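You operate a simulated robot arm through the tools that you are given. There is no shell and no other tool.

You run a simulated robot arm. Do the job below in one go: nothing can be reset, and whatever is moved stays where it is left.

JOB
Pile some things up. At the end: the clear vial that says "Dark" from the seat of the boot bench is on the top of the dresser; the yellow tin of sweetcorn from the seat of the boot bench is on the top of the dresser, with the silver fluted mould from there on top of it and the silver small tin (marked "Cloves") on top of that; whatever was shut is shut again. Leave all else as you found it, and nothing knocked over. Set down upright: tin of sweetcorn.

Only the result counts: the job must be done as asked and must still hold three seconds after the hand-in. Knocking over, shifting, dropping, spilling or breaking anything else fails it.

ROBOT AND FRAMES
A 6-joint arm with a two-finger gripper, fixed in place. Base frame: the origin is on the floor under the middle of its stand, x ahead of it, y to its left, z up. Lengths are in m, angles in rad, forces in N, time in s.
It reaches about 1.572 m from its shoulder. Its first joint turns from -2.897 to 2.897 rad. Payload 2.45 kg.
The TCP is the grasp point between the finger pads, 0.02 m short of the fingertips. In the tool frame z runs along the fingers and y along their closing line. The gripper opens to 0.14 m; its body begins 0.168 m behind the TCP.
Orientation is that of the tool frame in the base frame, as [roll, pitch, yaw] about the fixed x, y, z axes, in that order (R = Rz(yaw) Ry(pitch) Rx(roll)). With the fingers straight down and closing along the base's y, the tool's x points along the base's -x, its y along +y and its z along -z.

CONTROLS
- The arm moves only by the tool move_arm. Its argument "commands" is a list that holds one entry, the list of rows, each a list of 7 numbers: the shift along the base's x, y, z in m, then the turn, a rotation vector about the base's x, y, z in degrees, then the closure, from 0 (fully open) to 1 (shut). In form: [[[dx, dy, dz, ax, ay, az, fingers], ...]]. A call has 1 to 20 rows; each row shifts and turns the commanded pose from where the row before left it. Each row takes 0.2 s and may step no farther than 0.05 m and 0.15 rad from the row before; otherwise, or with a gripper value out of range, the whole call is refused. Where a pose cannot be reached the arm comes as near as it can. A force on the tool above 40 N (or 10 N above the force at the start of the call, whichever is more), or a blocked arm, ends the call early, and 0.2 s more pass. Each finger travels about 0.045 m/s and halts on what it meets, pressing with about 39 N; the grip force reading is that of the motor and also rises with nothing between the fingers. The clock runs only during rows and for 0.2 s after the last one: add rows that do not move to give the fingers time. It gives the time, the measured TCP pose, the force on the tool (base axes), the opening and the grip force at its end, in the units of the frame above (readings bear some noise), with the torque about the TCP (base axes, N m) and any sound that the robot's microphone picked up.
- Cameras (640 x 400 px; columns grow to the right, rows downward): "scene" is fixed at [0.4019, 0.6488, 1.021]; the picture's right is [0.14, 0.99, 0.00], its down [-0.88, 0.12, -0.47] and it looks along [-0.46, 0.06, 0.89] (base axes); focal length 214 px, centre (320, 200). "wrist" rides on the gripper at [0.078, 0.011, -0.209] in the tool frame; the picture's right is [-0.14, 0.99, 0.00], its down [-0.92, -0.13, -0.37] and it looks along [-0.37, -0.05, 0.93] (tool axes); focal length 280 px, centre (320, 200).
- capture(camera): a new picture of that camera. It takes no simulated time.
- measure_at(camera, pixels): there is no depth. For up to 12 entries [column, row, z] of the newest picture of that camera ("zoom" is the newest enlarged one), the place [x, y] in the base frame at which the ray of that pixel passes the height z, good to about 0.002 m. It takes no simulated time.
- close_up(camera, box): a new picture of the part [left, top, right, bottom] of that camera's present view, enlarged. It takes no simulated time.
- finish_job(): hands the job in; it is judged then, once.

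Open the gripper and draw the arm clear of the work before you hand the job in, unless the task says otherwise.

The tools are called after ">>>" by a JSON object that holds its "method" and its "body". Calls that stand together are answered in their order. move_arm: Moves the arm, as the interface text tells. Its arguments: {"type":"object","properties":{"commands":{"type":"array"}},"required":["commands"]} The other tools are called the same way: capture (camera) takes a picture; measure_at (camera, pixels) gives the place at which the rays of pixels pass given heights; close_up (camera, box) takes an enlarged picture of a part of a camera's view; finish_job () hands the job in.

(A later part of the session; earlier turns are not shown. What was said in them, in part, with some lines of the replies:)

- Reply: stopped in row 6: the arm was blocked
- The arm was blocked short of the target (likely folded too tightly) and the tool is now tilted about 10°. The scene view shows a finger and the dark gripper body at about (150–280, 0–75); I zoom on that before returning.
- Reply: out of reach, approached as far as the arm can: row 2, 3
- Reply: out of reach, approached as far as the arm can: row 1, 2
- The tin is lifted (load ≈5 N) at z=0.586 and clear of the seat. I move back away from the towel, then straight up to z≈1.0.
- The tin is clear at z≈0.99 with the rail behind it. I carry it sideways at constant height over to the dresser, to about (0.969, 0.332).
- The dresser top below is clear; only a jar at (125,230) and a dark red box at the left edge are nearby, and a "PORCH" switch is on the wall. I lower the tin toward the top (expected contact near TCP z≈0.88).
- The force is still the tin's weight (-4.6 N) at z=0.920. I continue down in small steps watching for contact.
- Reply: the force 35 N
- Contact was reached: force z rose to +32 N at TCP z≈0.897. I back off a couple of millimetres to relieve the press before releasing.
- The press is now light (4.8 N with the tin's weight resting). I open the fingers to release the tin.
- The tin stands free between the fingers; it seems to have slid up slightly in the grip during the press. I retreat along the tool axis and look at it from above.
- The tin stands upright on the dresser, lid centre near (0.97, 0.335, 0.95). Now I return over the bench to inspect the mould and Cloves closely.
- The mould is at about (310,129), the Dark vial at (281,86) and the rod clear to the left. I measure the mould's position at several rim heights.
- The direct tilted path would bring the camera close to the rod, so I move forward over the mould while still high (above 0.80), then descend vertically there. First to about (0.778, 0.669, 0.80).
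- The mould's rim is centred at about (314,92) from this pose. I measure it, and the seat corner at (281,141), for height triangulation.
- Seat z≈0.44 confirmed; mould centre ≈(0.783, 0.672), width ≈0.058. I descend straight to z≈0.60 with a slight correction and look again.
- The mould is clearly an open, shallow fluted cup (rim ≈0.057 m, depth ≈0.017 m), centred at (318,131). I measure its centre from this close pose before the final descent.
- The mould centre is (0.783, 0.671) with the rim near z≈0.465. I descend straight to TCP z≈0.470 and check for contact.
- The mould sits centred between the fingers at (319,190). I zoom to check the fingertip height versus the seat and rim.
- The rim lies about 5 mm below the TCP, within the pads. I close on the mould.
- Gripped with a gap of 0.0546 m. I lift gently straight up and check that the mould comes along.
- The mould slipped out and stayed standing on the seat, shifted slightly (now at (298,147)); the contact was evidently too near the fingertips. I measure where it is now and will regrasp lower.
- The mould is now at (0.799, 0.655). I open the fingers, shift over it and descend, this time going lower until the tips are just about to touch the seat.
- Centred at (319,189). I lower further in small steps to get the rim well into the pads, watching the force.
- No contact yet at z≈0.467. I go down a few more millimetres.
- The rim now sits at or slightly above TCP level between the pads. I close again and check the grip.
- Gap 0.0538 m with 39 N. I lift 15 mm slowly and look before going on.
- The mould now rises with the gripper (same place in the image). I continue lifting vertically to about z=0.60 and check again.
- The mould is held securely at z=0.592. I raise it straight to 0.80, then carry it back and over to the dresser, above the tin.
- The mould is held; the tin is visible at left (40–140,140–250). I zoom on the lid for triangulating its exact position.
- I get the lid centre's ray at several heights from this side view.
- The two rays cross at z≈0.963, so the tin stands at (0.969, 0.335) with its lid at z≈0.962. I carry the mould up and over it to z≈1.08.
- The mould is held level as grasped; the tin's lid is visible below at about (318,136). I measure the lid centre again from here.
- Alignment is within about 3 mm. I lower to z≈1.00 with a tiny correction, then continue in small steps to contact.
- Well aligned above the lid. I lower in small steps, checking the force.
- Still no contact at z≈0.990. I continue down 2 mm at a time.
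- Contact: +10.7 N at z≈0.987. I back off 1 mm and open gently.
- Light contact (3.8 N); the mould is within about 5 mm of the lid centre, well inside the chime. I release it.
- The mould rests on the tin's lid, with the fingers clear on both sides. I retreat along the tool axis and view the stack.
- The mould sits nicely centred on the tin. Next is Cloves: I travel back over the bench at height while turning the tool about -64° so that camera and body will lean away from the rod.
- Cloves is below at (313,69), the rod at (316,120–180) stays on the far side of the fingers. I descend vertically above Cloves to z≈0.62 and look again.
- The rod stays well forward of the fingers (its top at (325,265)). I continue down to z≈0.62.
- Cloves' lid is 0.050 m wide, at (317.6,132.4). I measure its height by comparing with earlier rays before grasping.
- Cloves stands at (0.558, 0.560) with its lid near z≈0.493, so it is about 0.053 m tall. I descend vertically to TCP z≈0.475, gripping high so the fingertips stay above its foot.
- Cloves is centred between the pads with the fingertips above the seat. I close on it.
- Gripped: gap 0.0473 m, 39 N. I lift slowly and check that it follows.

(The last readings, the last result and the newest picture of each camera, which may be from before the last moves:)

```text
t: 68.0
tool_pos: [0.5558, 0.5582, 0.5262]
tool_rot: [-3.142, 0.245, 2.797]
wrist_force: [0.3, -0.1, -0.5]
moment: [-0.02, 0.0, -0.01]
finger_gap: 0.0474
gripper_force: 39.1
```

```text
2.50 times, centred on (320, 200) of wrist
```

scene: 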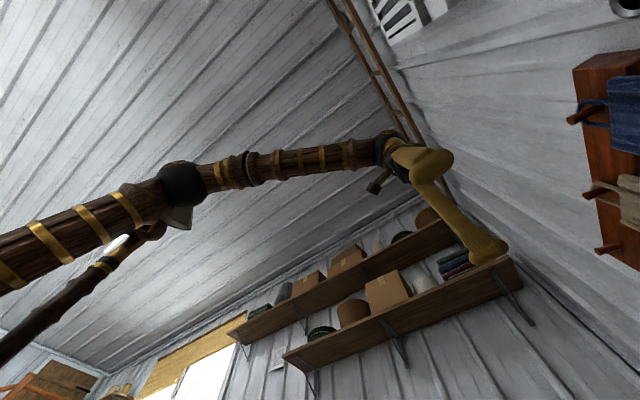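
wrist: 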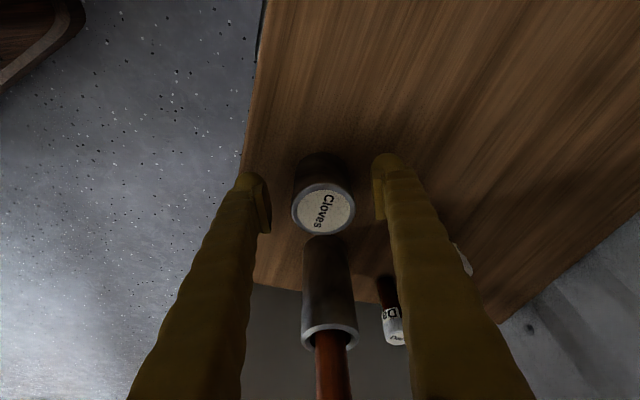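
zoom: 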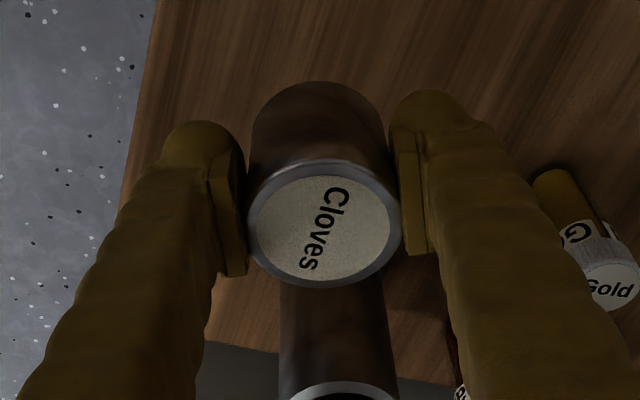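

Cloves is lifted cleanly. I raise it vertically to about z=1.03, clear of the rod.

>>> {"method": "move_arm", "body": {"commands": [[[0, 0, 0.03, 0, 0, 0, 0.7], [0, 0, 0.04, 0, 0, 0, 0.7], [0, 0, 0.045, 0, 0, 0, 0.7], [0, 0, 0.045, 0, 0, 0, 0.7], [0, 0, 0.045, 0, 0, 0, 0.7], [0, 0, 0.045, 0, 0, 0, 0.7], [0, 0, 0.045, 0, 0, 0, 0.7], [0, 0, 0.045, 0, 0, 0, 0.7], [0, 0, 0.045, 0, 0, 0, 0.7], [0, 0, 0.045, 0, 0, 0, 0.7], [0, 0, 0.045, 0, 0, 0, 0.7], [0, 0, 0.03, 0, 0, 0, 0.7], [0, 0, 0, 0, 0, 0, 0.7]]]}}

>>> {"method": "capture", "body": {"camera": "wrist"}}

```text
t: 70.8
tool_pos: [0.5572, 0.5604, 1.0295]
tool_rot: [-3.139, 0.246, 2.797]
wrist_force: [-0.8, -1.1, -0.7]
moment: [-0.02, 0.03, 0.0]
finger_gap: 0.0475
gripper_force: 39.2
```

```text
taken
```

wrist: 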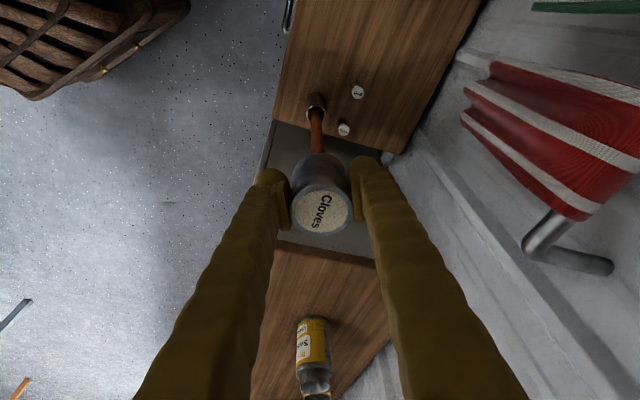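

Cloves is held at z=1.03 and the stack is visible at (315,360). I carry it over to a point above the stack at z≈1.11.

>>> {"method": "move_arm", "body": {"commands": [[[0.02, -0.011, 0.03, 0, 0, 0, 0.7], [0.033, -0.018, 0.02, 0, 0, 0, 0.7], [0.038, -0.021, 0.015, 0, 0, 0, 0.7], [0.04, -0.022, 0.01, 0, 0, 0, 0.7], [0.04, -0.022, 0.005, 0, 0, 0, 0.7], [0.04, -0.022, 0, 0, 0, 0, 0.7], [0.04, -0.022, 0, 0, 0, 0, 0.7], [0.04, -0.022, 0, 0, 0, 0, 0.7], [0.04, -0.022, 0, 0, 0, 0, 0.7], [0.04, -0.022, 0, 0, 0, 0, 0.7], [0.024, -0.014, 0, 0, 0, 0, 0.7], [0.01, -0.006, 0, 0, 0, 0, 0.7], [0, 0, 0, 0, 0, 0, 0.7]]]}}

>>> {"method": "capture", "body": {"camera": "wrist"}}

>>> {"method": "close_up", "body": {"camera": "wrist", "box": [220, 80, 420, 240]}}

```text
t: 73.6
tool_pos: [0.9612, 0.3353, 1.1112]
tool_rot: [-3.14, 0.244, 2.797]
wrist_force: [0.7, -0.5, -0.2]
moment: [0.03, -0.01, 0.01]
finger_gap: 0.0474
gripper_force: 39.1
```

```text
taken
```

wrist: 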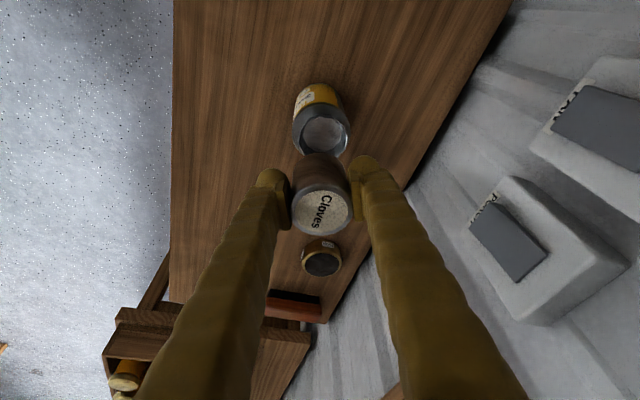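

```text
2.50 times, centred on (320, 160) of wrist
```

zoom: 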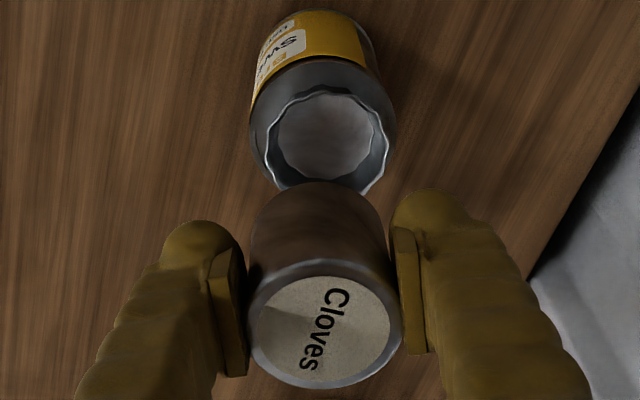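

The mould's rim centre appears at about (322.8,136) beneath Cloves. I measure its position at the rim height.

>>> {"method": "measure_at", "body": {"camera": "wrist", "pixels": [[322.8, 136, 0.98], [322.8, 136, 0.985], [322.8, 136, 0.99], [297.2, 136, 0.985], [348.5, 139, 0.985], [323, 114.5, 0.985]]}}

```text
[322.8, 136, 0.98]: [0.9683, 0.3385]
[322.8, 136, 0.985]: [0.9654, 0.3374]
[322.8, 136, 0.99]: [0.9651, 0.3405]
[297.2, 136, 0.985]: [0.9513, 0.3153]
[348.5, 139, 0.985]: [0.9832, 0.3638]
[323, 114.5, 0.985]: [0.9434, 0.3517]
```

The mould's rim centre averages to about (0.970, 0.338). I correct the position slightly and lower Cloves to just above the rim.

>>> {"method": "move_arm", "body": {"commands": [[[0.0025, 0.001, -0.03, 0, 0, 0, 0.7], [0.0025, 0.001, -0.025, 0, 0, 0, 0.7], [0, 0, -0.015, 0, 0, 0, 0.7], [0, 0, 0, 0, 0, 0, 0.7]]]}}

>>> {"method": "capture", "body": {"camera": "wrist"}}

>>> {"method": "close_up", "body": {"camera": "wrist", "box": [220, 80, 420, 240]}}

```text
t: 74.6
tool_pos: [0.968, 0.3381, 1.0404]
tool_rot: [-3.14, 0.246, 2.798]
wrist_force: [0.1, -0.1, -1.3]
moment: [-0.01, 0.01, 0.01]
finger_gap: 0.0473
gripper_force: 38.7
```

```text
taken
```

wrist: 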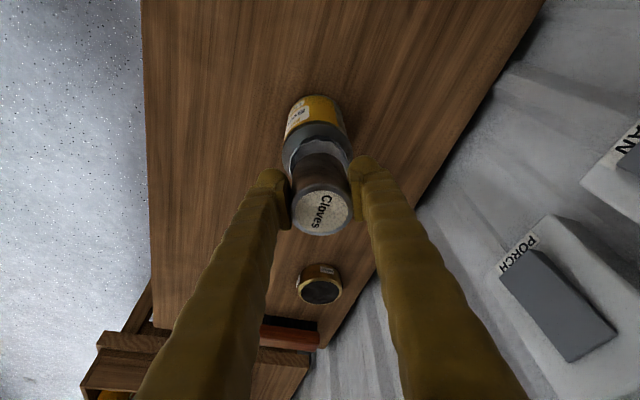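

```text
2.50 times, centred on (320, 160) of wrist
```

zoom: 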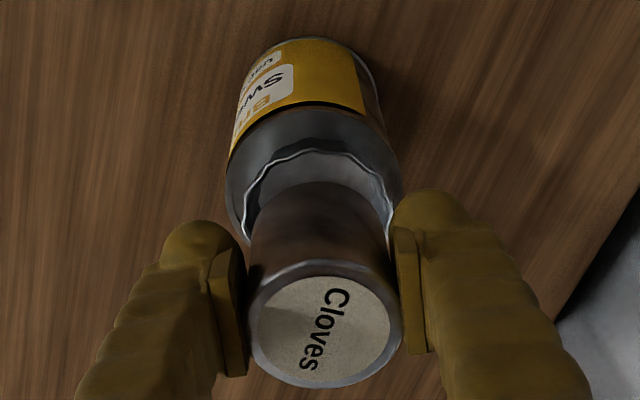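

Cloves is aligned with the mould in both directions within about 2 mm. I lower in small steps, checking the force.

>>> {"method": "move_arm", "body": {"commands": [[[0, 0, -0.008, 0, 0, 0, 0.7], [0, 0, -0.004, 0, 0, 0, 0.7], [0, 0, -0.003, 0, 0, 0, 0.7], [0, 0, 0, 0, 0, 0, 0.7]]]}}

>>> {"method": "close_up", "body": {"camera": "wrist", "box": [220, 80, 420, 240]}}

```text
t: 75.6
tool_pos: [0.9672, 0.3364, 1.0257]
tool_rot: [-3.14, 0.245, 2.797]
wrist_force: [0.3, 0.5, -0.1]
moment: [-0.04, -0.04, 0.03]
finger_gap: 0.0476
gripper_force: 39.2
```

```text
2.50 times, centred on (320, 160) of wrist
```

zoom: 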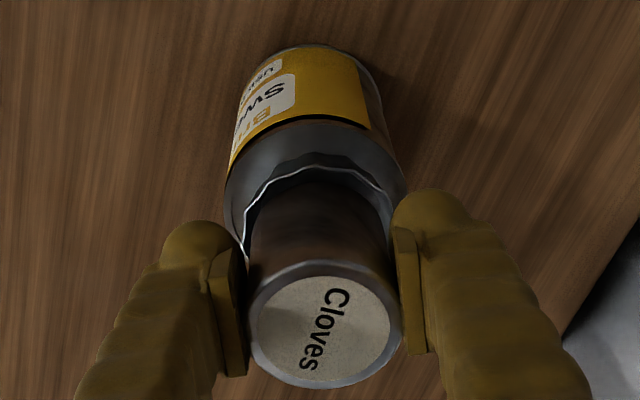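

The near gap is slightly larger, so Cloves is about 2.5 mm too far forward. I shift it back by that amount and continue lowering into contact.

>>> {"method": "move_arm", "body": {"commands": [[[-0.0024, 0.0009, 0, 0, 0, 0, 0.7], [0, 0, -0.003, 0, 0, 0, 0.7], [0, 0, -0.002, 0, 0, 0, 0.7], [0, 0, 0, 0, 0, 0, 0.7]]]}}

>>> {"method": "close_up", "body": {"camera": "wrist", "box": [220, 80, 420, 240]}}

```text
t: 76.6
tool_pos: [0.9645, 0.3387, 1.0218]
tool_rot: [3.141, 0.247, 2.798]
wrist_force: [-0.6, -1.3, 19.9]
moment: [-0.1, -0.06, 0.02]
finger_gap: 0.0476
gripper_force: 38.2
```

```text
2.50 times, centred on (320, 160) of wrist
```

zoom: 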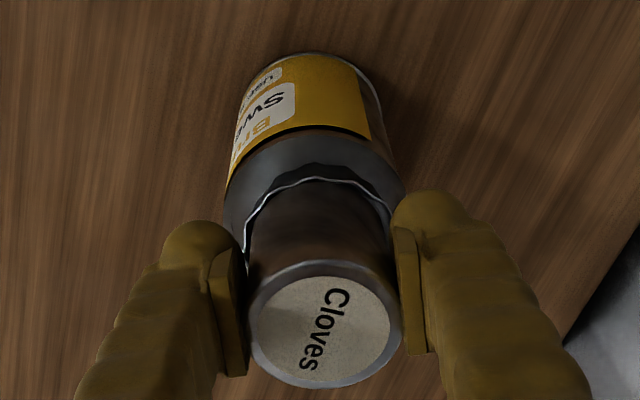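

Contact at TCP z≈1.022 (19.9 N): Cloves' foot is at rim level. I raise slightly, re-centre by 1.5 mm forward and lower again to see whether the contact height changes.

>>> {"method": "move_arm", "body": {"commands": [[[0, 0, 0.003, 0, 0, 0, 0.7], [0, 0, 0.002, 0, 0, 0, 0.7], [0.0014, -0.0005, 0, 0, 0, 0, 0.7], [0, 0, 0, 0, 0, 0, 0.7]]]}}

>>> {"method": "close_up", "body": {"camera": "wrist", "box": [260, 130, 380, 220]}}

```text
t: 77.6
tool_pos: [0.9653, 0.3381, 1.0237]
tool_rot: [-3.14, 0.244, 2.799]
wrist_force: [-0.2, 0.1, -0.3]
moment: [0.0, -0.01, 0.02]
finger_gap: 0.0476
gripper_force: 38.9
```

```text
4.44 times, centred on (320, 175) of wrist
```

zoom: 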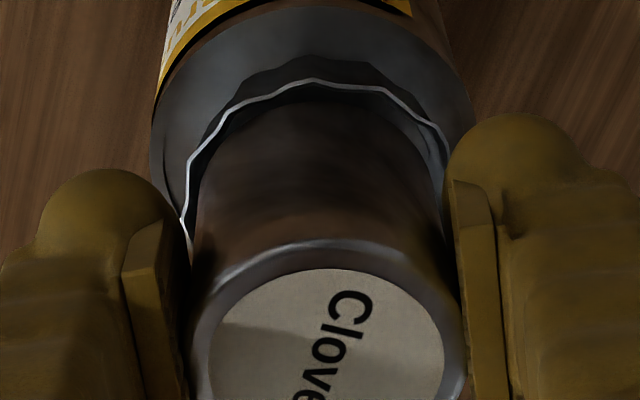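

Now the near gap (~4.5 mm) and side gaps (1–2.5 mm) look nearly even around Cloves. I lower again in 2 mm steps.

>>> {"method": "move_arm", "body": {"commands": [[[-0.0003, -0.0007, -0.002, 0, 0, 0, 0.7], [0, 0, -0.002, 0, 0, 0, 0.7], [0, 0, -0.001, 0, 0, 0, 0.7], [0, 0, 0, 0, 0, 0, 0.7]]]}}

>>> {"method": "close_up", "body": {"camera": "wrist", "box": [260, 130, 380, 220]}}

```text
t: 78.6
tool_pos: [0.9658, 0.3375, 1.0217]
tool_rot: [-3.141, 0.245, 2.798]
wrist_force: [1.9, 0.7, 24.2]
moment: [0.01, -0.16, 0.0]
finger_gap: 0.0477
gripper_force: 39.2
```

```text
4.44 times, centred on (320, 175) of wrist
```

zoom: 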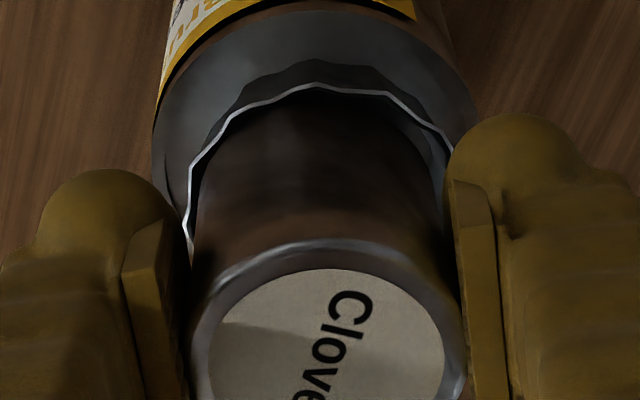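

The contact height is the same, and the moment (-0.16 N m at 24 N) puts the reaction within about 3 mm of Cloves' centre, so it is seated evenly on the mould. I relieve the press by about 1.5 mm.

>>> {"method": "move_arm", "body": {"commands": [[[0, 0, 0.001, 0, 0, 0, 0.7], [0, 0, 0.0007, 0, 0, 0, 0.7], [0, 0, 0, 0, 0, 0, 0.7]]]}}

```text
t: 79.4
tool_pos: [0.9651, 0.3362, 1.0213]
tool_rot: [-3.139, 0.245, 2.797]
wrist_force: [0.1, 1.7, 16.7]
moment: [0.1, -0.1, -0.01]
finger_gap: 0.0476
gripper_force: 39.1
```

Still 16.7 N of press; I back off a little more.

>>> {"method": "move_arm", "body": {"commands": [[[0, 0, 0.001, 0, 0, 0, 0.7], [0, 0, 0, 0, 0, 0, 0.7]]]}}

```text
t: 80.0
tool_pos: [0.964, 0.3367, 1.0219]
tool_rot: [-3.136, 0.244, 2.798]
wrist_force: [1.1, -0.5, 2.6]
moment: [0.0, -0.1, -0.01]
finger_gap: 0.0473
gripper_force: 38.8
```

Press is now only 2.6 N. I open the fingers gradually to release Cloves.

>>> {"method": "move_arm", "body": {"commands": [[[0, 0, 0, 0, 0, 0, 0.64], [0, 0, 0, 0, 0, 0, 0.6], [0, 0, 0, 0, 0, 0, 0.55], [0, 0, 0, 0, 0, 0, 0.5], [0, 0, 0, 0, 0, 0, 0.45], [0, 0, 0, 0, 0, 0, 0.45]]]}}

>>> {"method": "capture", "body": {"camera": "wrist"}}

>>> {"method": "close_up", "body": {"camera": "wrist", "box": [220, 80, 420, 240]}}

```text
t: 81.4
tool_pos: [0.9648, 0.3381, 1.023]
tool_rot: [-3.139, 0.244, 2.797]
wrist_force: [0.3, -1.1, -0.3]
moment: [-0.01, 0.0, -0.02]
finger_gap: 0.077
gripper_force: 0.0
```

```text
taken
```

wrist: 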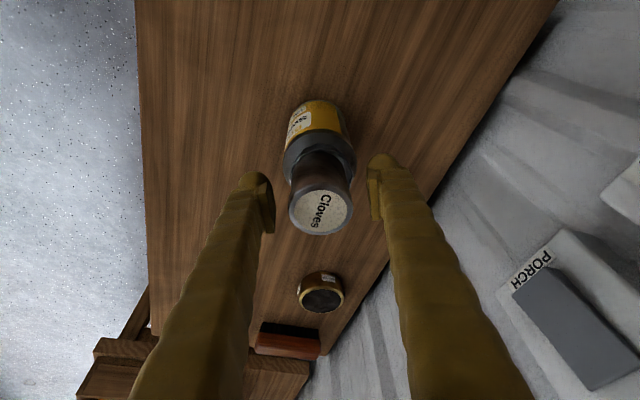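

```text
2.50 times, centred on (320, 160) of wrist
```

zoom: 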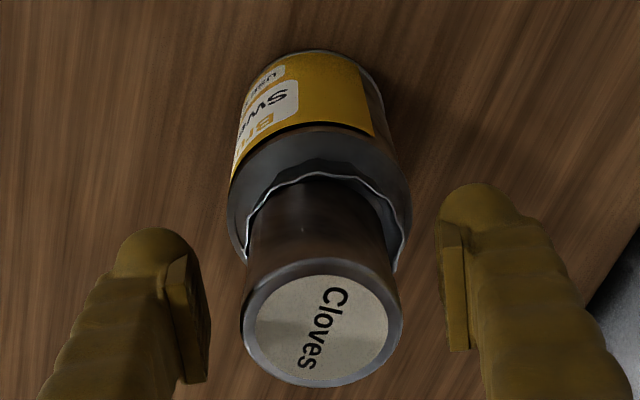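

Cloves stays standing on the mould after release. I retreat along the tool axis carefully and inspect the pile.

>>> {"method": "move_arm", "body": {"commands": [[[-0.0023, 0.0008, 0.0097, 0, 0, 0, 0.4], [-0.0045, 0.0016, 0.0194, 0, 0, 0, 0.3], [-0.0068, 0.0024, 0.0291, 0, 0, 0, 0.3], [-0.009, 0.0033, 0.0388, 0, 0, 0, 0.3], [-0.009, 0.0033, 0.0388, 0, 0, 0, 0.3], [0, 0, 0, 0, 0, 0, 0.3]]]}}

>>> {"method": "capture", "body": {"camera": "wrist"}}

>>> {"method": "close_up", "body": {"camera": "wrist", "box": [260, 70, 380, 190]}}

```text
t: 82.8
tool_pos: [0.9315, 0.3495, 1.1559]
tool_rot: [-3.141, 0.243, 2.798]
wrist_force: [-0.3, 0.3, 0.4]
moment: [0.0, -0.02, 0.01]
finger_gap: 0.0983
gripper_force: 0.0
```

```text
taken
```

wrist: 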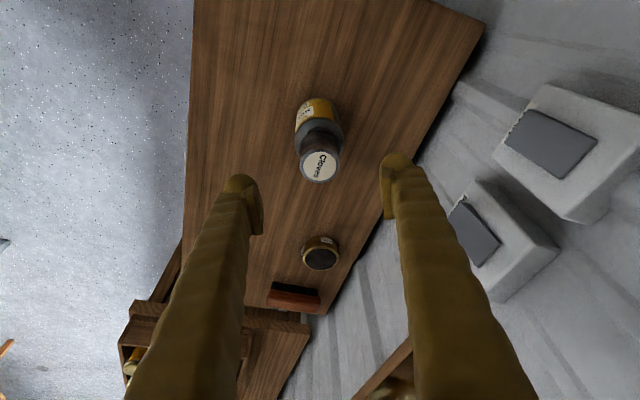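

```text
3.33 times, centred on (320, 130) of wrist
```

zoom: 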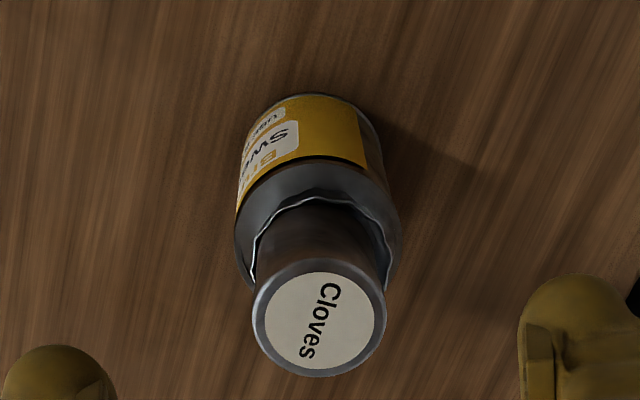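

The pile of tin, mould and Cloves stands level. Now for the Dark vial: I move away at height, turning the tool so it will lean toward the wall, away from the rod, and stop above the vial.

>>> {"method": "move_arm", "body": {"commands": [[[-0.0197, 0.0208, 0.0, 2.36, 6.59, 0, 0.4], [-0.0197, 0.0208, 0.0, 2.36, 6.59, 0, 0.5], [-0.0197, 0.0208, -0.005, 0, 0, 7.37, 0.6], [-0.0197, 0.0208, -0.02, 0, 0, 7.37, 0.6], [-0.0197, 0.0208, -0.025, 0, 0, 7.37, 0.6], [-0.0197, 0.0208, -0.03, 0, 0, 7.37, 0.6], [-0.0197, 0.0208, -0.03, 0, 0, 7.37, 0.6], [-0.0197, 0.0208, -0.03, 0, 0, 7.37, 0.6], [-0.0197, 0.0208, -0.03, -2.7, 5.92, 0, 0.6], [-0.0197, 0.0208, -0.03, -2.7, 5.92, 0, 0.6], [0, 0, 0, 0, 0, 0, 0.6]]]}}

>>> {"method": "capture", "body": {"camera": "wrist"}}

```text
t: 85.2
tool_pos: [0.7373, 0.5566, 0.9564]
tool_rot: [-3.138, -0.229, -2.714]
wrist_force: [-0.9, 0.2, 0.3]
moment: [0.02, 0.01, -0.01]
finger_gap: 0.0561
gripper_force: 0.0
```

```text
taken
```

wrist: 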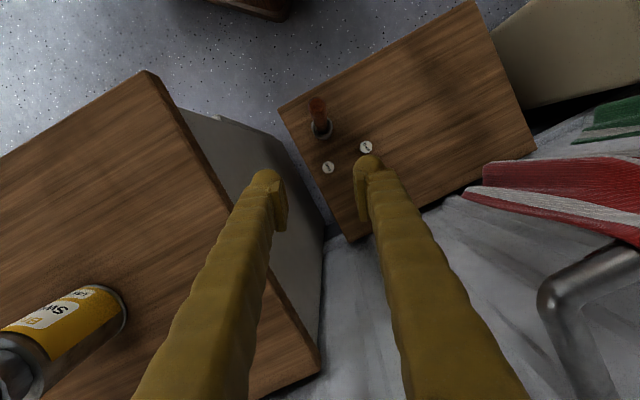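

Looking almost straight down: Dark vial at (328,168), Gold at (366,147) and the rod at (318,105). I zoom in to measure precisely.

>>> {"method": "close_up", "body": {"camera": "wrist", "box": [270, 80, 390, 200]}}

>>> {"method": "measure_at", "body": {"camera": "wrist", "pixels": [[328, 168, 0.48], [328, 168, 0.5], [366, 147, 0.48], [366, 147, 0.5], [318, 103, 0.8], [322, 130, 0.52]]}}

```text
3.33 times, centred on (330, 140) of wrist
```

zoom: 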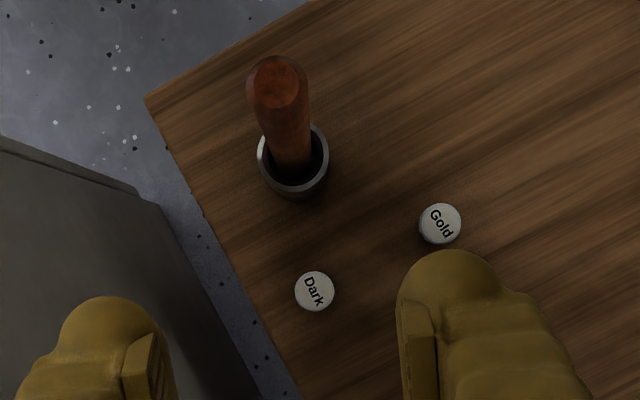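

```text
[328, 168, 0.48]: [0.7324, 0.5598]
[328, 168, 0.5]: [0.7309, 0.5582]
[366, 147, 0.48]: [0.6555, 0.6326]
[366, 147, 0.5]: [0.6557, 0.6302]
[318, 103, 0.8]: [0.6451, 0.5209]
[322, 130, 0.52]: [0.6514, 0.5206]
```

The Dark vial is at (0.731, 0.559), the rod at (0.648, 0.520). I lean the tool 5° more toward the wall for clearance, align over the vial, and descend to about z=0.70.

>>> {"method": "move_arm", "body": {"commands": [[[-0.006, 0.0025, 0, -2.07, 4.55, 0, 0.55], [0, 0, -0.04, 0, 0, 0, 0.55], [0, 0, -0.04, 0, 0, 0, 0.55], [0, 0, -0.04, 0, 0, 0, 0.55], [0, 0, -0.04, 0, 0, 0, 0.55], [0, 0, -0.04, 0, 0, 0, 0.55], [0, 0, -0.04, 0, 0, 0, 0.55], [0, 0, 0, 0, 0, 0, 0.55]]]}}

>>> {"method": "capture", "body": {"camera": "wrist"}}

>>> {"method": "close_up", "body": {"camera": "wrist", "box": [260, 80, 400, 220]}}

```text
t: 87.0
tool_pos: [0.7319, 0.5588, 0.7161]
tool_rot: [-3.141, -0.313, -2.716]
wrist_force: [0.8, -0.3, 0.6]
moment: [0.01, -0.02, 0.01]
finger_gap: 0.0628
gripper_force: 0.1
```

```text
taken
```

wrist: 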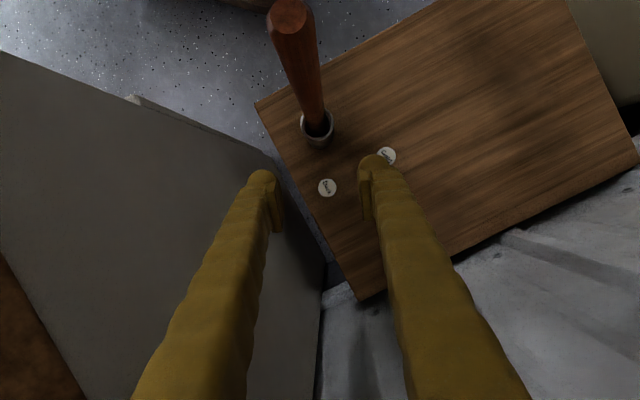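

```text
2.86 times, centred on (330, 150) of wrist
```

zoom: 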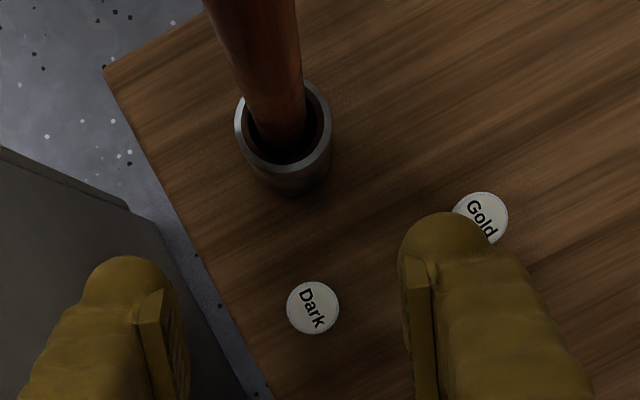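

The vial's cap is at (327.6,187.4), the right finger comes down about 2 cm from Gold. I narrow the opening slightly and measure the vial again.

>>> {"method": "measure_at", "body": {"camera": "wrist", "pixels": [[327.6, 187.4, 0.48], [327.6, 187.4, 0.49], [327.6, 187.4, 0.5], [387, 156, 0.49], [316, 128, 0.52]]}}

```text
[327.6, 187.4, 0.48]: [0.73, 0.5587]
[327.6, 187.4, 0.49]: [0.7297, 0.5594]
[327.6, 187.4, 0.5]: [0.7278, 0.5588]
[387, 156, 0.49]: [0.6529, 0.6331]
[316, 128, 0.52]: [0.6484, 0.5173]
```

Dark is at (0.7295, 0.559). I descend to z≈0.56 with the narrower opening and check the clearance to the rod and Gold.

>>> {"method": "move_arm", "body": {"commands": [[[-0.002, 0.0005, -0.035, 0, 0, 0, 0.62], [0, 0, -0.04, 0, 0, 0, 0.62], [0, 0, -0.04, 0, 0, 0, 0.62], [0, 0, -0.04, 0, 0, 0, 0.62], [0, 0, 0, 0, 0, 0, 0.62]]]}}

>>> {"method": "capture", "body": {"camera": "wrist"}}

>>> {"method": "close_up", "body": {"camera": "wrist", "box": [240, 80, 420, 260]}}

```text
t: 88.2
tool_pos: [0.7325, 0.5583, 0.5608]
tool_rot: [-3.139, -0.314, -2.714]
wrist_force: [0.0, -0.7, -0.3]
moment: [0.0, 0.01, -0.05]
finger_gap: 0.0533
gripper_force: 0.0
```

```text
taken
```

wrist: 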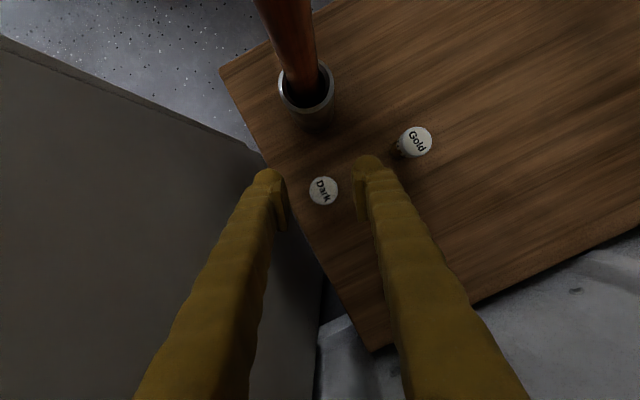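

```text
2.22 times, centred on (330, 170) of wrist
```

zoom: 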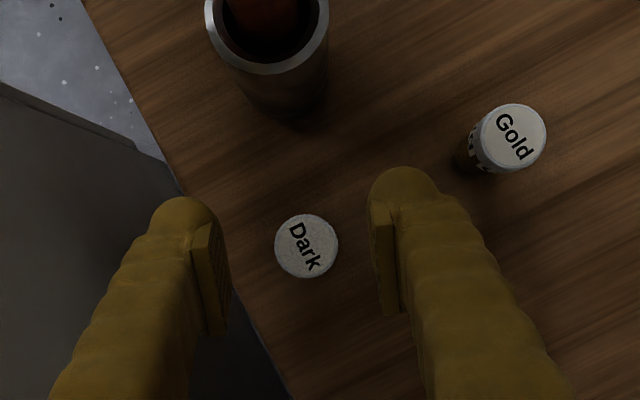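

Dark sits between the fingers at (323.7,190.7) with Gold and the rod clear. I measure once more for fine alignment.

>>> {"method": "measure_at", "body": {"camera": "wrist", "pixels": [[323.7, 190.7, 0.48], [323.7, 190.7, 0.49], [323.7, 190.7, 0.5], [416, 140, 0.49]]}}

```text
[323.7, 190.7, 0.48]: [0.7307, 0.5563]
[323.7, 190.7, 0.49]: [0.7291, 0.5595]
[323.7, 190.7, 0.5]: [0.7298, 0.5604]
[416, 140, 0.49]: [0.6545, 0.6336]
```

Aligned within 2 mm. I descend the rest of the way to TCP z≈0.475 around the cap.

>>> {"method": "move_arm", "body": {"commands": [[[-0.001, 0.0005, -0.035, 0, 0, 0, 0.62], [0, 0, -0.03, 0, 0, 0, 0.62], [0, 0, -0.013, 0, 0, 0, 0.62], [0, 0, -0.007, 0, 0, 0, 0.62], [0, 0, 0, 0, 0, 0, 0.62]]]}}

>>> {"method": "capture", "body": {"camera": "wrist"}}

>>> {"method": "close_up", "body": {"camera": "wrist", "box": [240, 120, 400, 260]}}

```text
t: 89.4
tool_pos: [0.7298, 0.5596, 0.4771]
tool_rot: [-3.139, -0.315, -2.715]
wrist_force: [0.5, -1.3, -0.4]
moment: [-0.03, -0.03, 0.01]
finger_gap: 0.053
gripper_force: 0.2
```

```text
taken
```

wrist: 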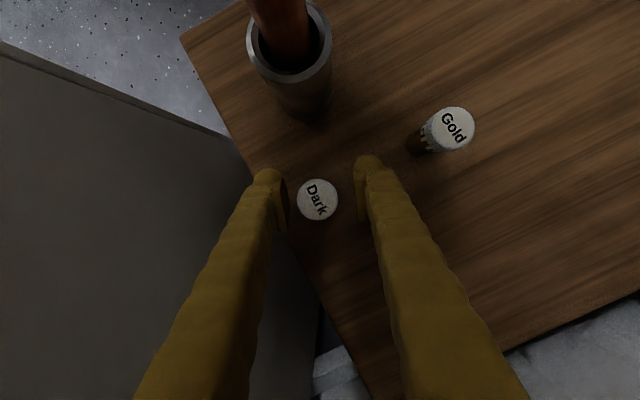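

```text
2.86 times, centred on (320, 190) of wrist
```

zoom: 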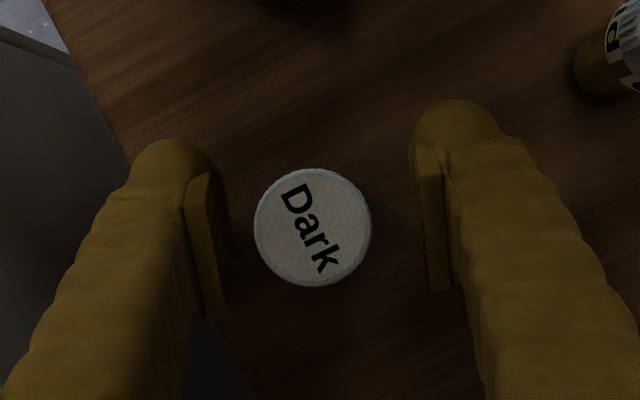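

The cap is centred between the pads (at zoom (313,227)). I close on it.

>>> {"method": "move_arm", "body": {"commands": [[[0, 0, 0, 0, 0, 0, 0.75], [0, 0, 0, 0, 0, 0, 0.85], [0, 0, 0, 0, 0, 0, 0.85], [0, 0, 0, 0, 0, 0, 0.85]]]}}

>>> {"method": "close_up", "body": {"camera": "wrist", "box": [240, 120, 400, 260]}}

```text
t: 90.4
tool_pos: [0.7292, 0.5592, 0.4765]
tool_rot: [-3.14, -0.314, -2.714]
wrist_force: [0.8, -0.2, -0.2]
moment: [0.0, 0.01, 0.0]
finger_gap: 0.0235
gripper_force: 39.2
```

```text
2.86 times, centred on (320, 190) of wrist
```

zoom: 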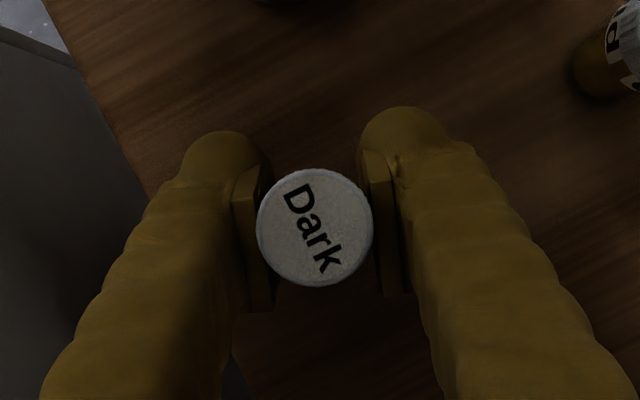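

Gripped with 39 N at a gap of 0.0235 m. I lift slowly and check that the vial follows.

>>> {"method": "move_arm", "body": {"commands": [[[0, 0, 0.004, 0, 0, 0, 0.85], [0, 0, 0.006, 0, 0, 0, 0.85], [0, 0, 0.01, 0, 0, 0, 0.85], [0, 0, 0.02, 0, 0, 0, 0.85], [0, 0, 0, 0, 0, 0, 0.85]]]}}

>>> {"method": "capture", "body": {"camera": "wrist"}}

>>> {"method": "close_up", "body": {"camera": "wrist", "box": [240, 120, 400, 260]}}

```text
t: 91.6
tool_pos: [0.7278, 0.5598, 0.5176]
tool_rot: [-3.139, -0.313, -2.714]
wrist_force: [0.4, 0.7, -0.4]
moment: [-0.01, 0.0, 0.0]
finger_gap: 0.0235
gripper_force: 39.1
```

```text
taken
```

wrist: 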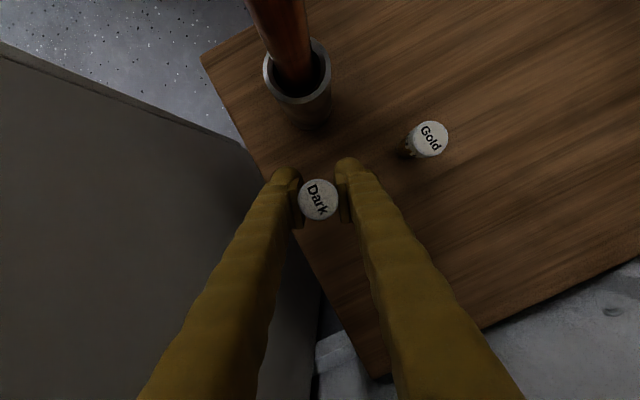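

```text
2.86 times, centred on (320, 190) of wrist
```

zoom: 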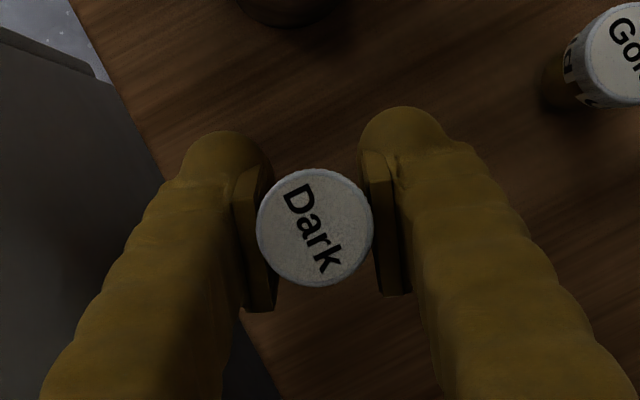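

The vial hangs securely in the grip. I raise it vertically past the rod, then up and back toward the dresser front edge at about z=1.10.

>>> {"method": "move_arm", "body": {"commands": [[[0, 0, 0.03, 0, 0, 0, 0.85], [0, 0, 0.043, 0, 0, 0, 0.85], [0, 0, 0.045, 0, 0, 0, 0.85], [0, 0, 0.045, 0, 0, 0, 0.85], [0, 0, 0.045, 0, 0, 0, 0.85], [0, 0, 0.045, 0, 0, 0, 0.85], [0, 0, 0.045, 0, 0, 0, 0.85], [0, 0, 0.045, 0, 0, 0, 0.85], [0, 0, 0.045, 0, 0, 0, 0.85], [-0.01, -0.025, 0.04, 0, 0, 0, 0.85], [-0.012, -0.03, 0.038, 0, 0, 0, 0.85], [-0.012, -0.03, 0.038, 0, 0, 0, 0.85], [-0.012, -0.03, 0.038, 0, 0, 0, 0.85], [-0.012, -0.03, 0.035, 0, 0, 0, 0.85], [0, 0, 0, 0, 0, 0, 0.85]]]}}

>>> {"method": "capture", "body": {"camera": "wrist"}}

```text
t: 94.8
tool_pos: [0.6706, 0.4148, 1.0966]
tool_rot: [-3.138, -0.317, -2.712]
wrist_force: [-0.8, 0.2, -1.1]
moment: [-0.01, 0.03, -0.01]
finger_gap: 0.0234
gripper_force: 39.5
```

```text
taken
```

wrist: 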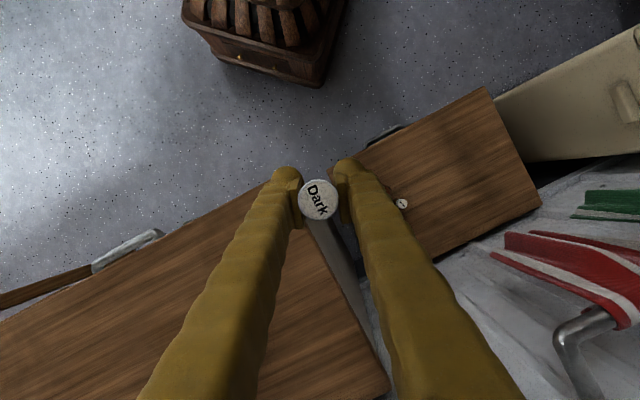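

The vial is held at z=1.097. I carry it along the front of the dresser to about (0.94, 0.163), well clear of the pile.

>>> {"method": "move_arm", "body": {"commands": [[[0.025, -0.023, 0, 0, 0, 0, 0.85], [0.0345, -0.0325, 0, 0, 0, 0, 0.85], [0.0345, -0.0325, 0, 0, 0, 0, 0.85], [0.0345, -0.0325, 0, 0, 0, 0, 0.85], [0.0345, -0.0325, 0, 0, 0, 0, 0.85], [0.0345, -0.0325, 0, 0, 0, 0, 0.85], [0.0345, -0.0325, 0, 0, 0, 0, 0.85], [0.0245, -0.023, 0, 0, 0, 0, 0.85], [0.0125, -0.011, 0, 0, 0, 0, 0.85], [0, 0, 0, 0, 0, 0, 0.85]]]}}

>>> {"method": "capture", "body": {"camera": "wrist"}}

```text
t: 97.0
tool_pos: [0.9395, 0.166, 1.0976]
tool_rot: [-3.138, -0.314, -2.714]
wrist_force: [-0.1, -0.2, -0.5]
moment: [-0.01, 0.01, -0.01]
finger_gap: 0.0238
gripper_force: 38.8
```

```text
taken
```

wrist: 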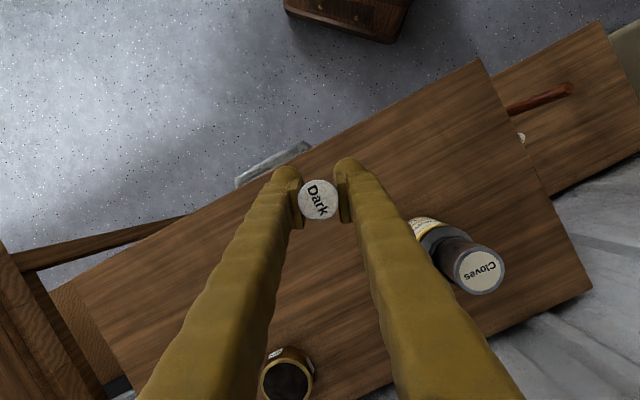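

The spot below is bare dresser top about 7 cm from the front edge, with the pile at right (Cloves at (478,270)). I lower the vial toward the surface.

>>> {"method": "move_arm", "body": {"commands": [[[0, 0, -0.04, 0, 0, 0, 0.85], [0, 0, -0.045, 0, 0, 0, 0.85], [0, 0, -0.045, 0, 0, 0, 0.85], [0, 0, -0.035, 0, 0, 0, 0.85], [0, 0, -0.012, 0, 0, 0, 0.85], [0, 0, 0, 0, 0, 0, 0.85]]]}}

>>> {"method": "capture", "body": {"camera": "wrist"}}

```text
t: 98.4
tool_pos: [0.9385, 0.1652, 0.9172]
tool_rot: [-3.14, -0.314, -2.714]
wrist_force: [-0.1, 0.2, 0.2]
moment: [0.01, 0.0, 0.0]
finger_gap: 0.0238
gripper_force: 39.2
```

```text
taken
```

wrist: 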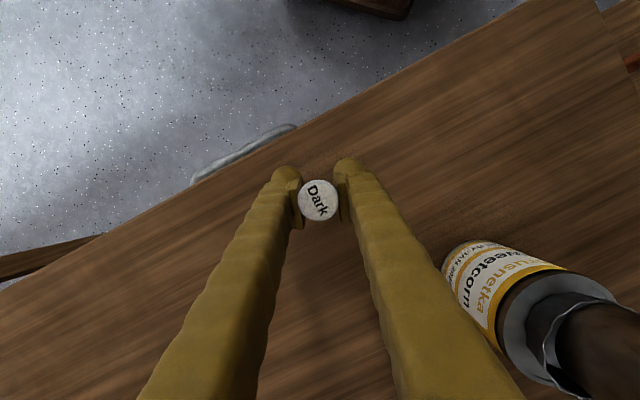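

No contact yet at 0.917; the pile stands well clear at the right. I continue down in small steps.

>>> {"method": "move_arm", "body": {"commands": [[[0, 0, -0.005, 0, 0, 0, 0.85], [0, 0, -0.005, 0, 0, 0, 0.85], [0, 0, -0.003, 0, 0, 0, 0.85], [0, 0, 0, 0, 0, 0, 0.85]]]}}

```text
t: 99.4
tool_pos: [0.9377, 0.1629, 0.9053]
tool_rot: [-3.141, -0.314, -2.715]
wrist_force: [0.6, 0.2, 0.0]
moment: [-0.02, 0.0, 0.0]
finger_gap: 0.0235
gripper_force: 39.3
```

>>> {"method": "move_arm", "body": {"commands": [[[0, 0, -0.003, 0, 0, 0, 0.85], [0, 0, -0.003, 0, 0, 0, 0.85], [0, 0, 0, 0, 0, 0, 0.85]]]}}

```text
t: 100.2
tool_pos: [0.9386, 0.1634, 0.8987]
tool_rot: [-3.139, -0.313, -2.714]
wrist_force: [-0.1, 0.2, -0.7]
moment: [-0.02, 0.0, 0.01]
finger_gap: 0.0236
gripper_force: 38.9
```

Still free at z≈0.899. I go down another few millimetres, 2 mm at a time.

>>> {"method": "move_arm", "body": {"commands": [[[0, 0, -0.002, 0, 0, 0, 0.85], [0, 0, -0.002, 0, 0, 0, 0.85], [0, 0, 0, 0, 0, 0, 0.85]]]}}

```text
t: 101.0
tool_pos: [0.9382, 0.1634, 0.8966]
tool_rot: [-3.139, -0.312, -2.713]
wrist_force: [0.4, -0.6, 26.7]
moment: [0.01, 0.02, -0.01]
finger_gap: 0.0234
gripper_force: 38.2
```

Contact at z≈0.897 (26.7 N). I relieve the press before releasing.

>>> {"method": "move_arm", "body": {"commands": [[[0, 0, 0.001, 0, 0, 0, 0.85], [0, 0, 0.0008, 0, 0, 0, 0.85], [0, 0, 0, 0, 0, 0, 0.85]]]}}

```text
t: 101.8
tool_pos: [0.9383, 0.1634, 0.8964]
tool_rot: [-3.14, -0.316, -2.714]
wrist_force: [-0.7, 4.1, 8.3]
moment: [0.14, -0.01, -0.01]
finger_gap: 0.0236
gripper_force: 38.9
```

>>> {"method": "move_arm", "body": {"commands": [[[0, 0, 0.0005, 0, 0, 0, 0.85], [0, 0, 0, 0, 0, 0, 0.85]]]}}

```text
t: 102.4
tool_pos: [0.9387, 0.1632, 0.8978]
tool_rot: [-3.14, -0.314, -2.714]
wrist_force: [0.1, 0.1, -0.4]
moment: [-0.01, 0.0, 0.0]
finger_gap: 0.0237
gripper_force: 39.0
```

The press is gone, the vial's foot is at the surface within half a millimetre. I open the fingers slowly.

>>> {"method": "move_arm", "body": {"commands": [[[0, 0, 0, 0, 0, 0, 0.82], [0, 0, 0, 0, 0, 0, 0.78], [0, 0, 0, 0, 0, 0, 0.72], [0, 0, 0, 0, 0, 0, 0.66], [0, 0, 0, 0, 0, 0, 0.6], [0, 0, 0, 0, 0, 0, 0.6]]]}}

>>> {"method": "capture", "body": {"camera": "wrist"}}

>>> {"method": "close_up", "body": {"camera": "wrist", "box": [240, 120, 400, 260]}}

```text
t: 103.8
tool_pos: [0.9391, 0.1633, 0.8977]
tool_rot: [-3.139, -0.313, -2.715]
wrist_force: [-0.2, -0.3, 1.1]
moment: [0.02, 0.01, 0.01]
finger_gap: 0.0562
gripper_force: 0.1
```

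```text
taken
```

wrist: 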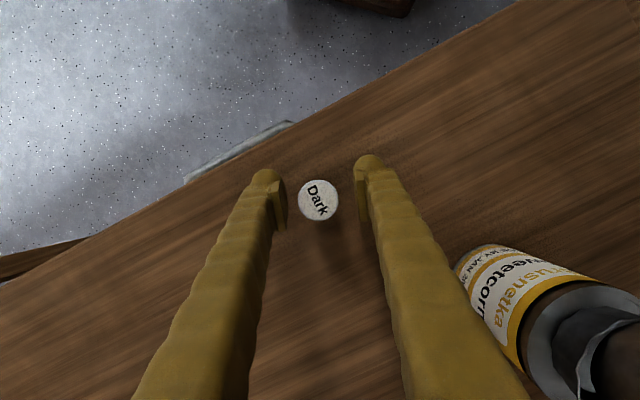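

```text
2.86 times, centred on (320, 190) of wrist
```

zoom: 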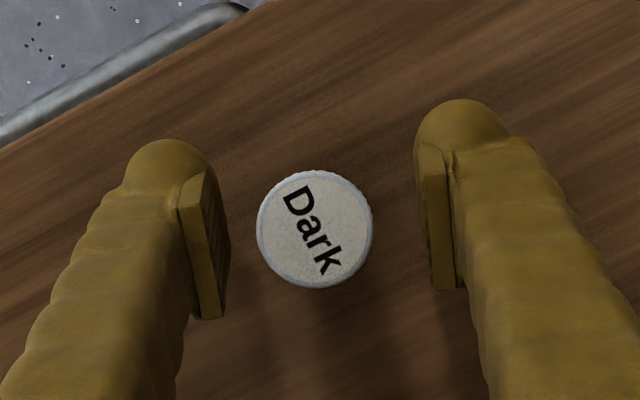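

The vial stands upright and free between the open fingers. I retreat straight up, clear of both the vial and the pile.

>>> {"method": "move_arm", "body": {"commands": [[[0, 0, 0.01, 0, 0, 0, 0.6], [0, 0, 0.025, 0, 0, 0, 0.6], [0, 0, 0.04, 0, 0, 0, 0.6], [0, 0, 0.045, 0, 0, 0, 0.6], [0, 0, 0.045, 0, 0, 0, 0.6], [0, 0, 0.045, 0, 0, 0, 0.6], [0, 0, 0, 0, 0, 0, 0.6]]]}}

>>> {"method": "capture", "body": {"camera": "wrist"}}

>>> {"method": "close_up", "body": {"camera": "wrist", "box": [360, 160, 540, 320]}}

```text
t: 105.4
tool_pos: [0.9363, 0.1614, 1.11]
tool_rot: [-3.141, -0.316, -2.716]
wrist_force: [-0.4, 1.1, -0.8]
moment: [0.0, 0.0, -0.01]
finger_gap: 0.056
gripper_force: 0.0
```

```text
taken
```

wrist: 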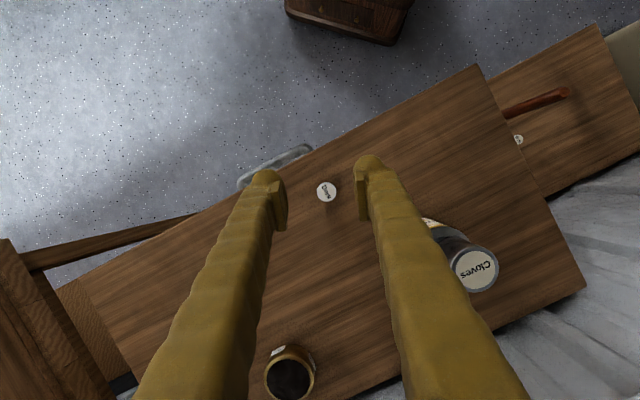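

```text
2.50 times, centred on (450, 240) of wrist
```

zoom: 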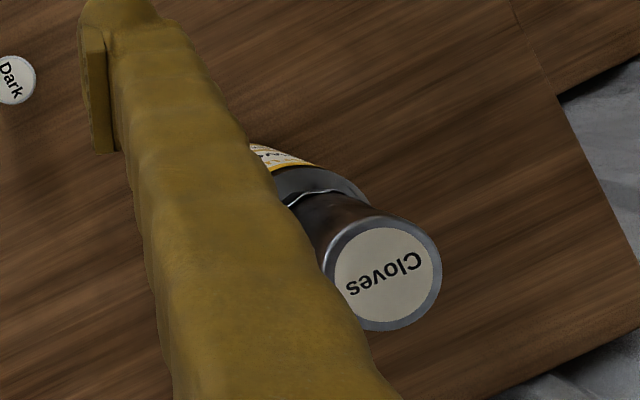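

Everything stands as intended: Dark at (326,191) and the pile at (475,265). I draw the arm back from the dresser while levelling the tool, then check the pile from the front.

>>> {"method": "move_arm", "body": {"commands": [[[-0.04, 0.002, 0.01, 0, 0, 0, 0.6], [-0.043, 0.005, 0.01, 2.5, -5.5, 0, 0.5], [-0.043, 0.008, 0.005, 2.5, -5.5, 0, 0.4], [-0.043, 0.008, 0, 2.5, -5.5, 0, 0.3], [-0.043, 0.008, 0, 2.5, -5.5, 0, 0.2], [0, 0, 0, 2.5, -5.5, 0, 0.1], [0, 0, 0, 0, 0, 0, 0]]]}}

>>> {"method": "capture", "body": {"camera": "wrist"}}

```text
t: 107.0
tool_pos: [0.7258, 0.1942, 1.1323]
tool_rot: [-3.14, 0.215, -2.715]
wrist_force: [0.3, 0.2, 0.4]
moment: [-0.04, -0.03, 0.01]
finger_gap: 0.14
gripper_force: 0.0
```

```text
taken
```

wrist: 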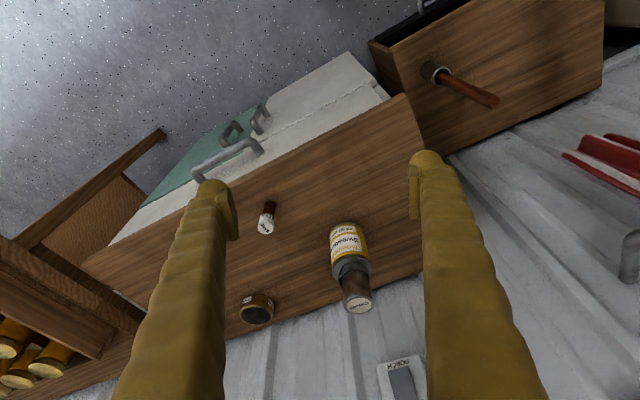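

>>> {"method": "close_up", "body": {"camera": "wrist", "box": [290, 200, 420, 330]}}

>>> {"method": "close_up", "body": {"camera": "wrist", "box": [380, 0, 640, 180]}}

>>> {"method": "close_up", "body": {"camera": "wrist", "box": [100, 60, 420, 260]}}

```text
3.08 times, centred on (355, 265) of wrist
```

zoom: 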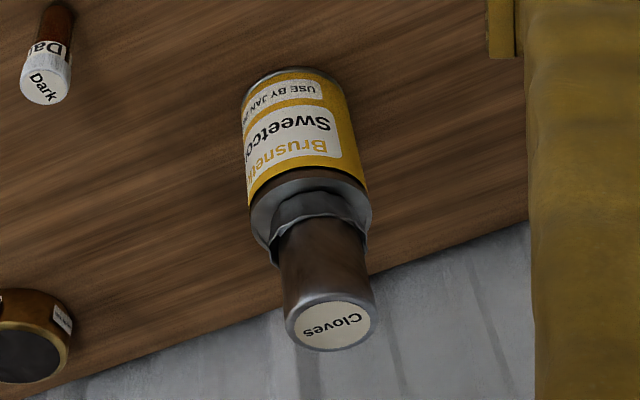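

```text
2.22 times, centred on (510, 90) of wrist
```

zoom: 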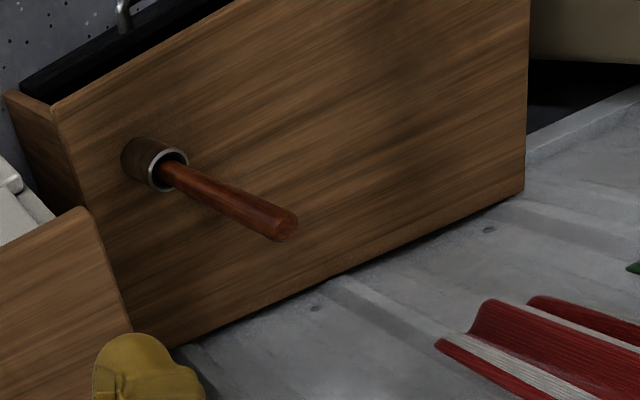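

```text
2.00 times, centred on (260, 160) of wrist
```

zoom: 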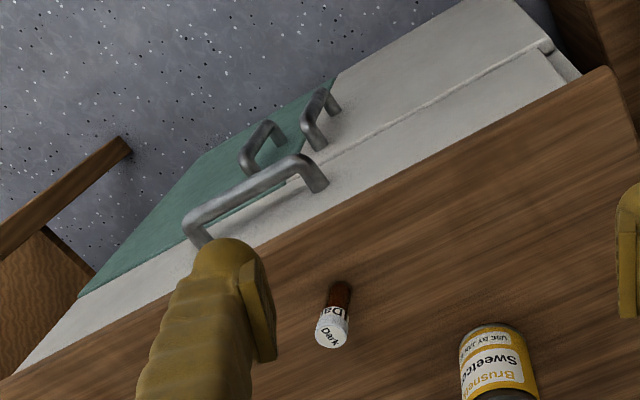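

From the front, the tin, mould and Cloves are stacked upright and the Dark vial stands at (267,218); the bench's mug with rod is undisturbed. I check the pile's height with measured rays as a final sanity check.

>>> {"method": "measure_at", "body": {"camera": "wrist", "pixels": [[358.2, 304.6, 1.01], [358.2, 304.6, 1.02], [358.2, 304.6, 1.03], [358.2, 304.6, 1.04], [351, 256, 0.962], [267, 228, 0.9], [441, 74, 0.52]]}}

```text
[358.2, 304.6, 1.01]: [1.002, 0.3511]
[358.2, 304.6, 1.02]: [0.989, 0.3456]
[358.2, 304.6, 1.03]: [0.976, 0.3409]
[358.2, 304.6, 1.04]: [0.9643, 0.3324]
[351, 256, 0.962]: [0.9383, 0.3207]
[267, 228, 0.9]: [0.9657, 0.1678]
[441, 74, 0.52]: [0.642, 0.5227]
```

Cloves' lid top measures about z=1.035 over the pile at (0.97, 0.337), consistent with it resting on the mould; nothing else has changed. I draw the open gripper a bit further back before handing in.

>>> {"method": "move_arm", "body": {"commands": [[[-0.03, 0.005, 0.01, 0, 0, 0, 0], [-0.03, 0.005, 0.01, 0, 0, 0, 0], [0, 0, 0, 0, 0, 0, 0], [0, 0, 0, 0, 0, 0, 0]]]}}

>>> {"method": "capture", "body": {"camera": "wrist"}}

```text
t: 108.0
tool_pos: [0.6647, 0.2053, 1.1532]
tool_rot: [-3.14, 0.212, -2.716]
wrist_force: [0.3, -0.7, 0.7]
moment: [0.0, 0.0, 0.03]
finger_gap: 0.1396
gripper_force: 0.1
```

```text
taken
```

wrist: 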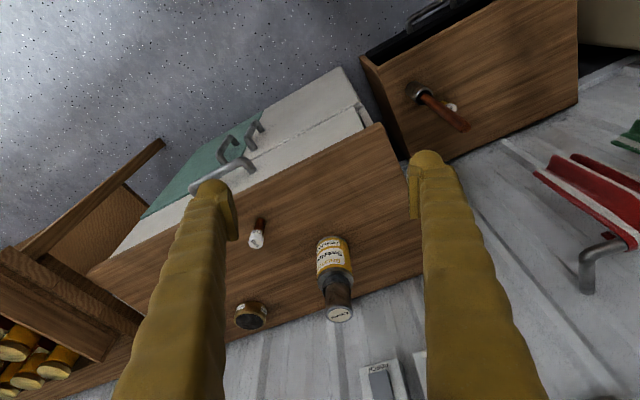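

The pile (tin, mould, Cloves) stands at (335,280), the Dark vial at (257,235), Gold and the mug with its rod remain on the bench, and the gripper is open and clear. I hand the job in.

>>> {"method": "finish_job", "body": {}}

```text
The job is handed in.
```

I handed the job in with both goals met in the last pictures. The hand-in only confirmed receipt, so I don't know the verdict.

- **Pile:** the sweetcorn tin stands upright on the dresser top, with the fluted mould on its lid and the Cloves tin on the mould. It was still level in the last picture, about 27 s after I let go.
- **Dark vial:** it stands upright on the dresser top, about 7 cm from the front edge and well clear of the pile.
- **Everything else:** I opened no doors or drawers. The Gold vial and the cup with the tall rod are where they were on the bench, and the towels were not touched.

**Cloves:** the mould is an open cup slightly wider than the Cloves tin. The tin may sit a few millimetres down inside the rim rather than on top of it. I did not turn the mould over, since the job did not ask for that.

**Mould slip:** on the first try the mould slipped from the grip and dropped back onto the seat, landing upright about 2 cm from where it stood. The second grasp held.

The gripper was left open and drawn back in front of the dresser.
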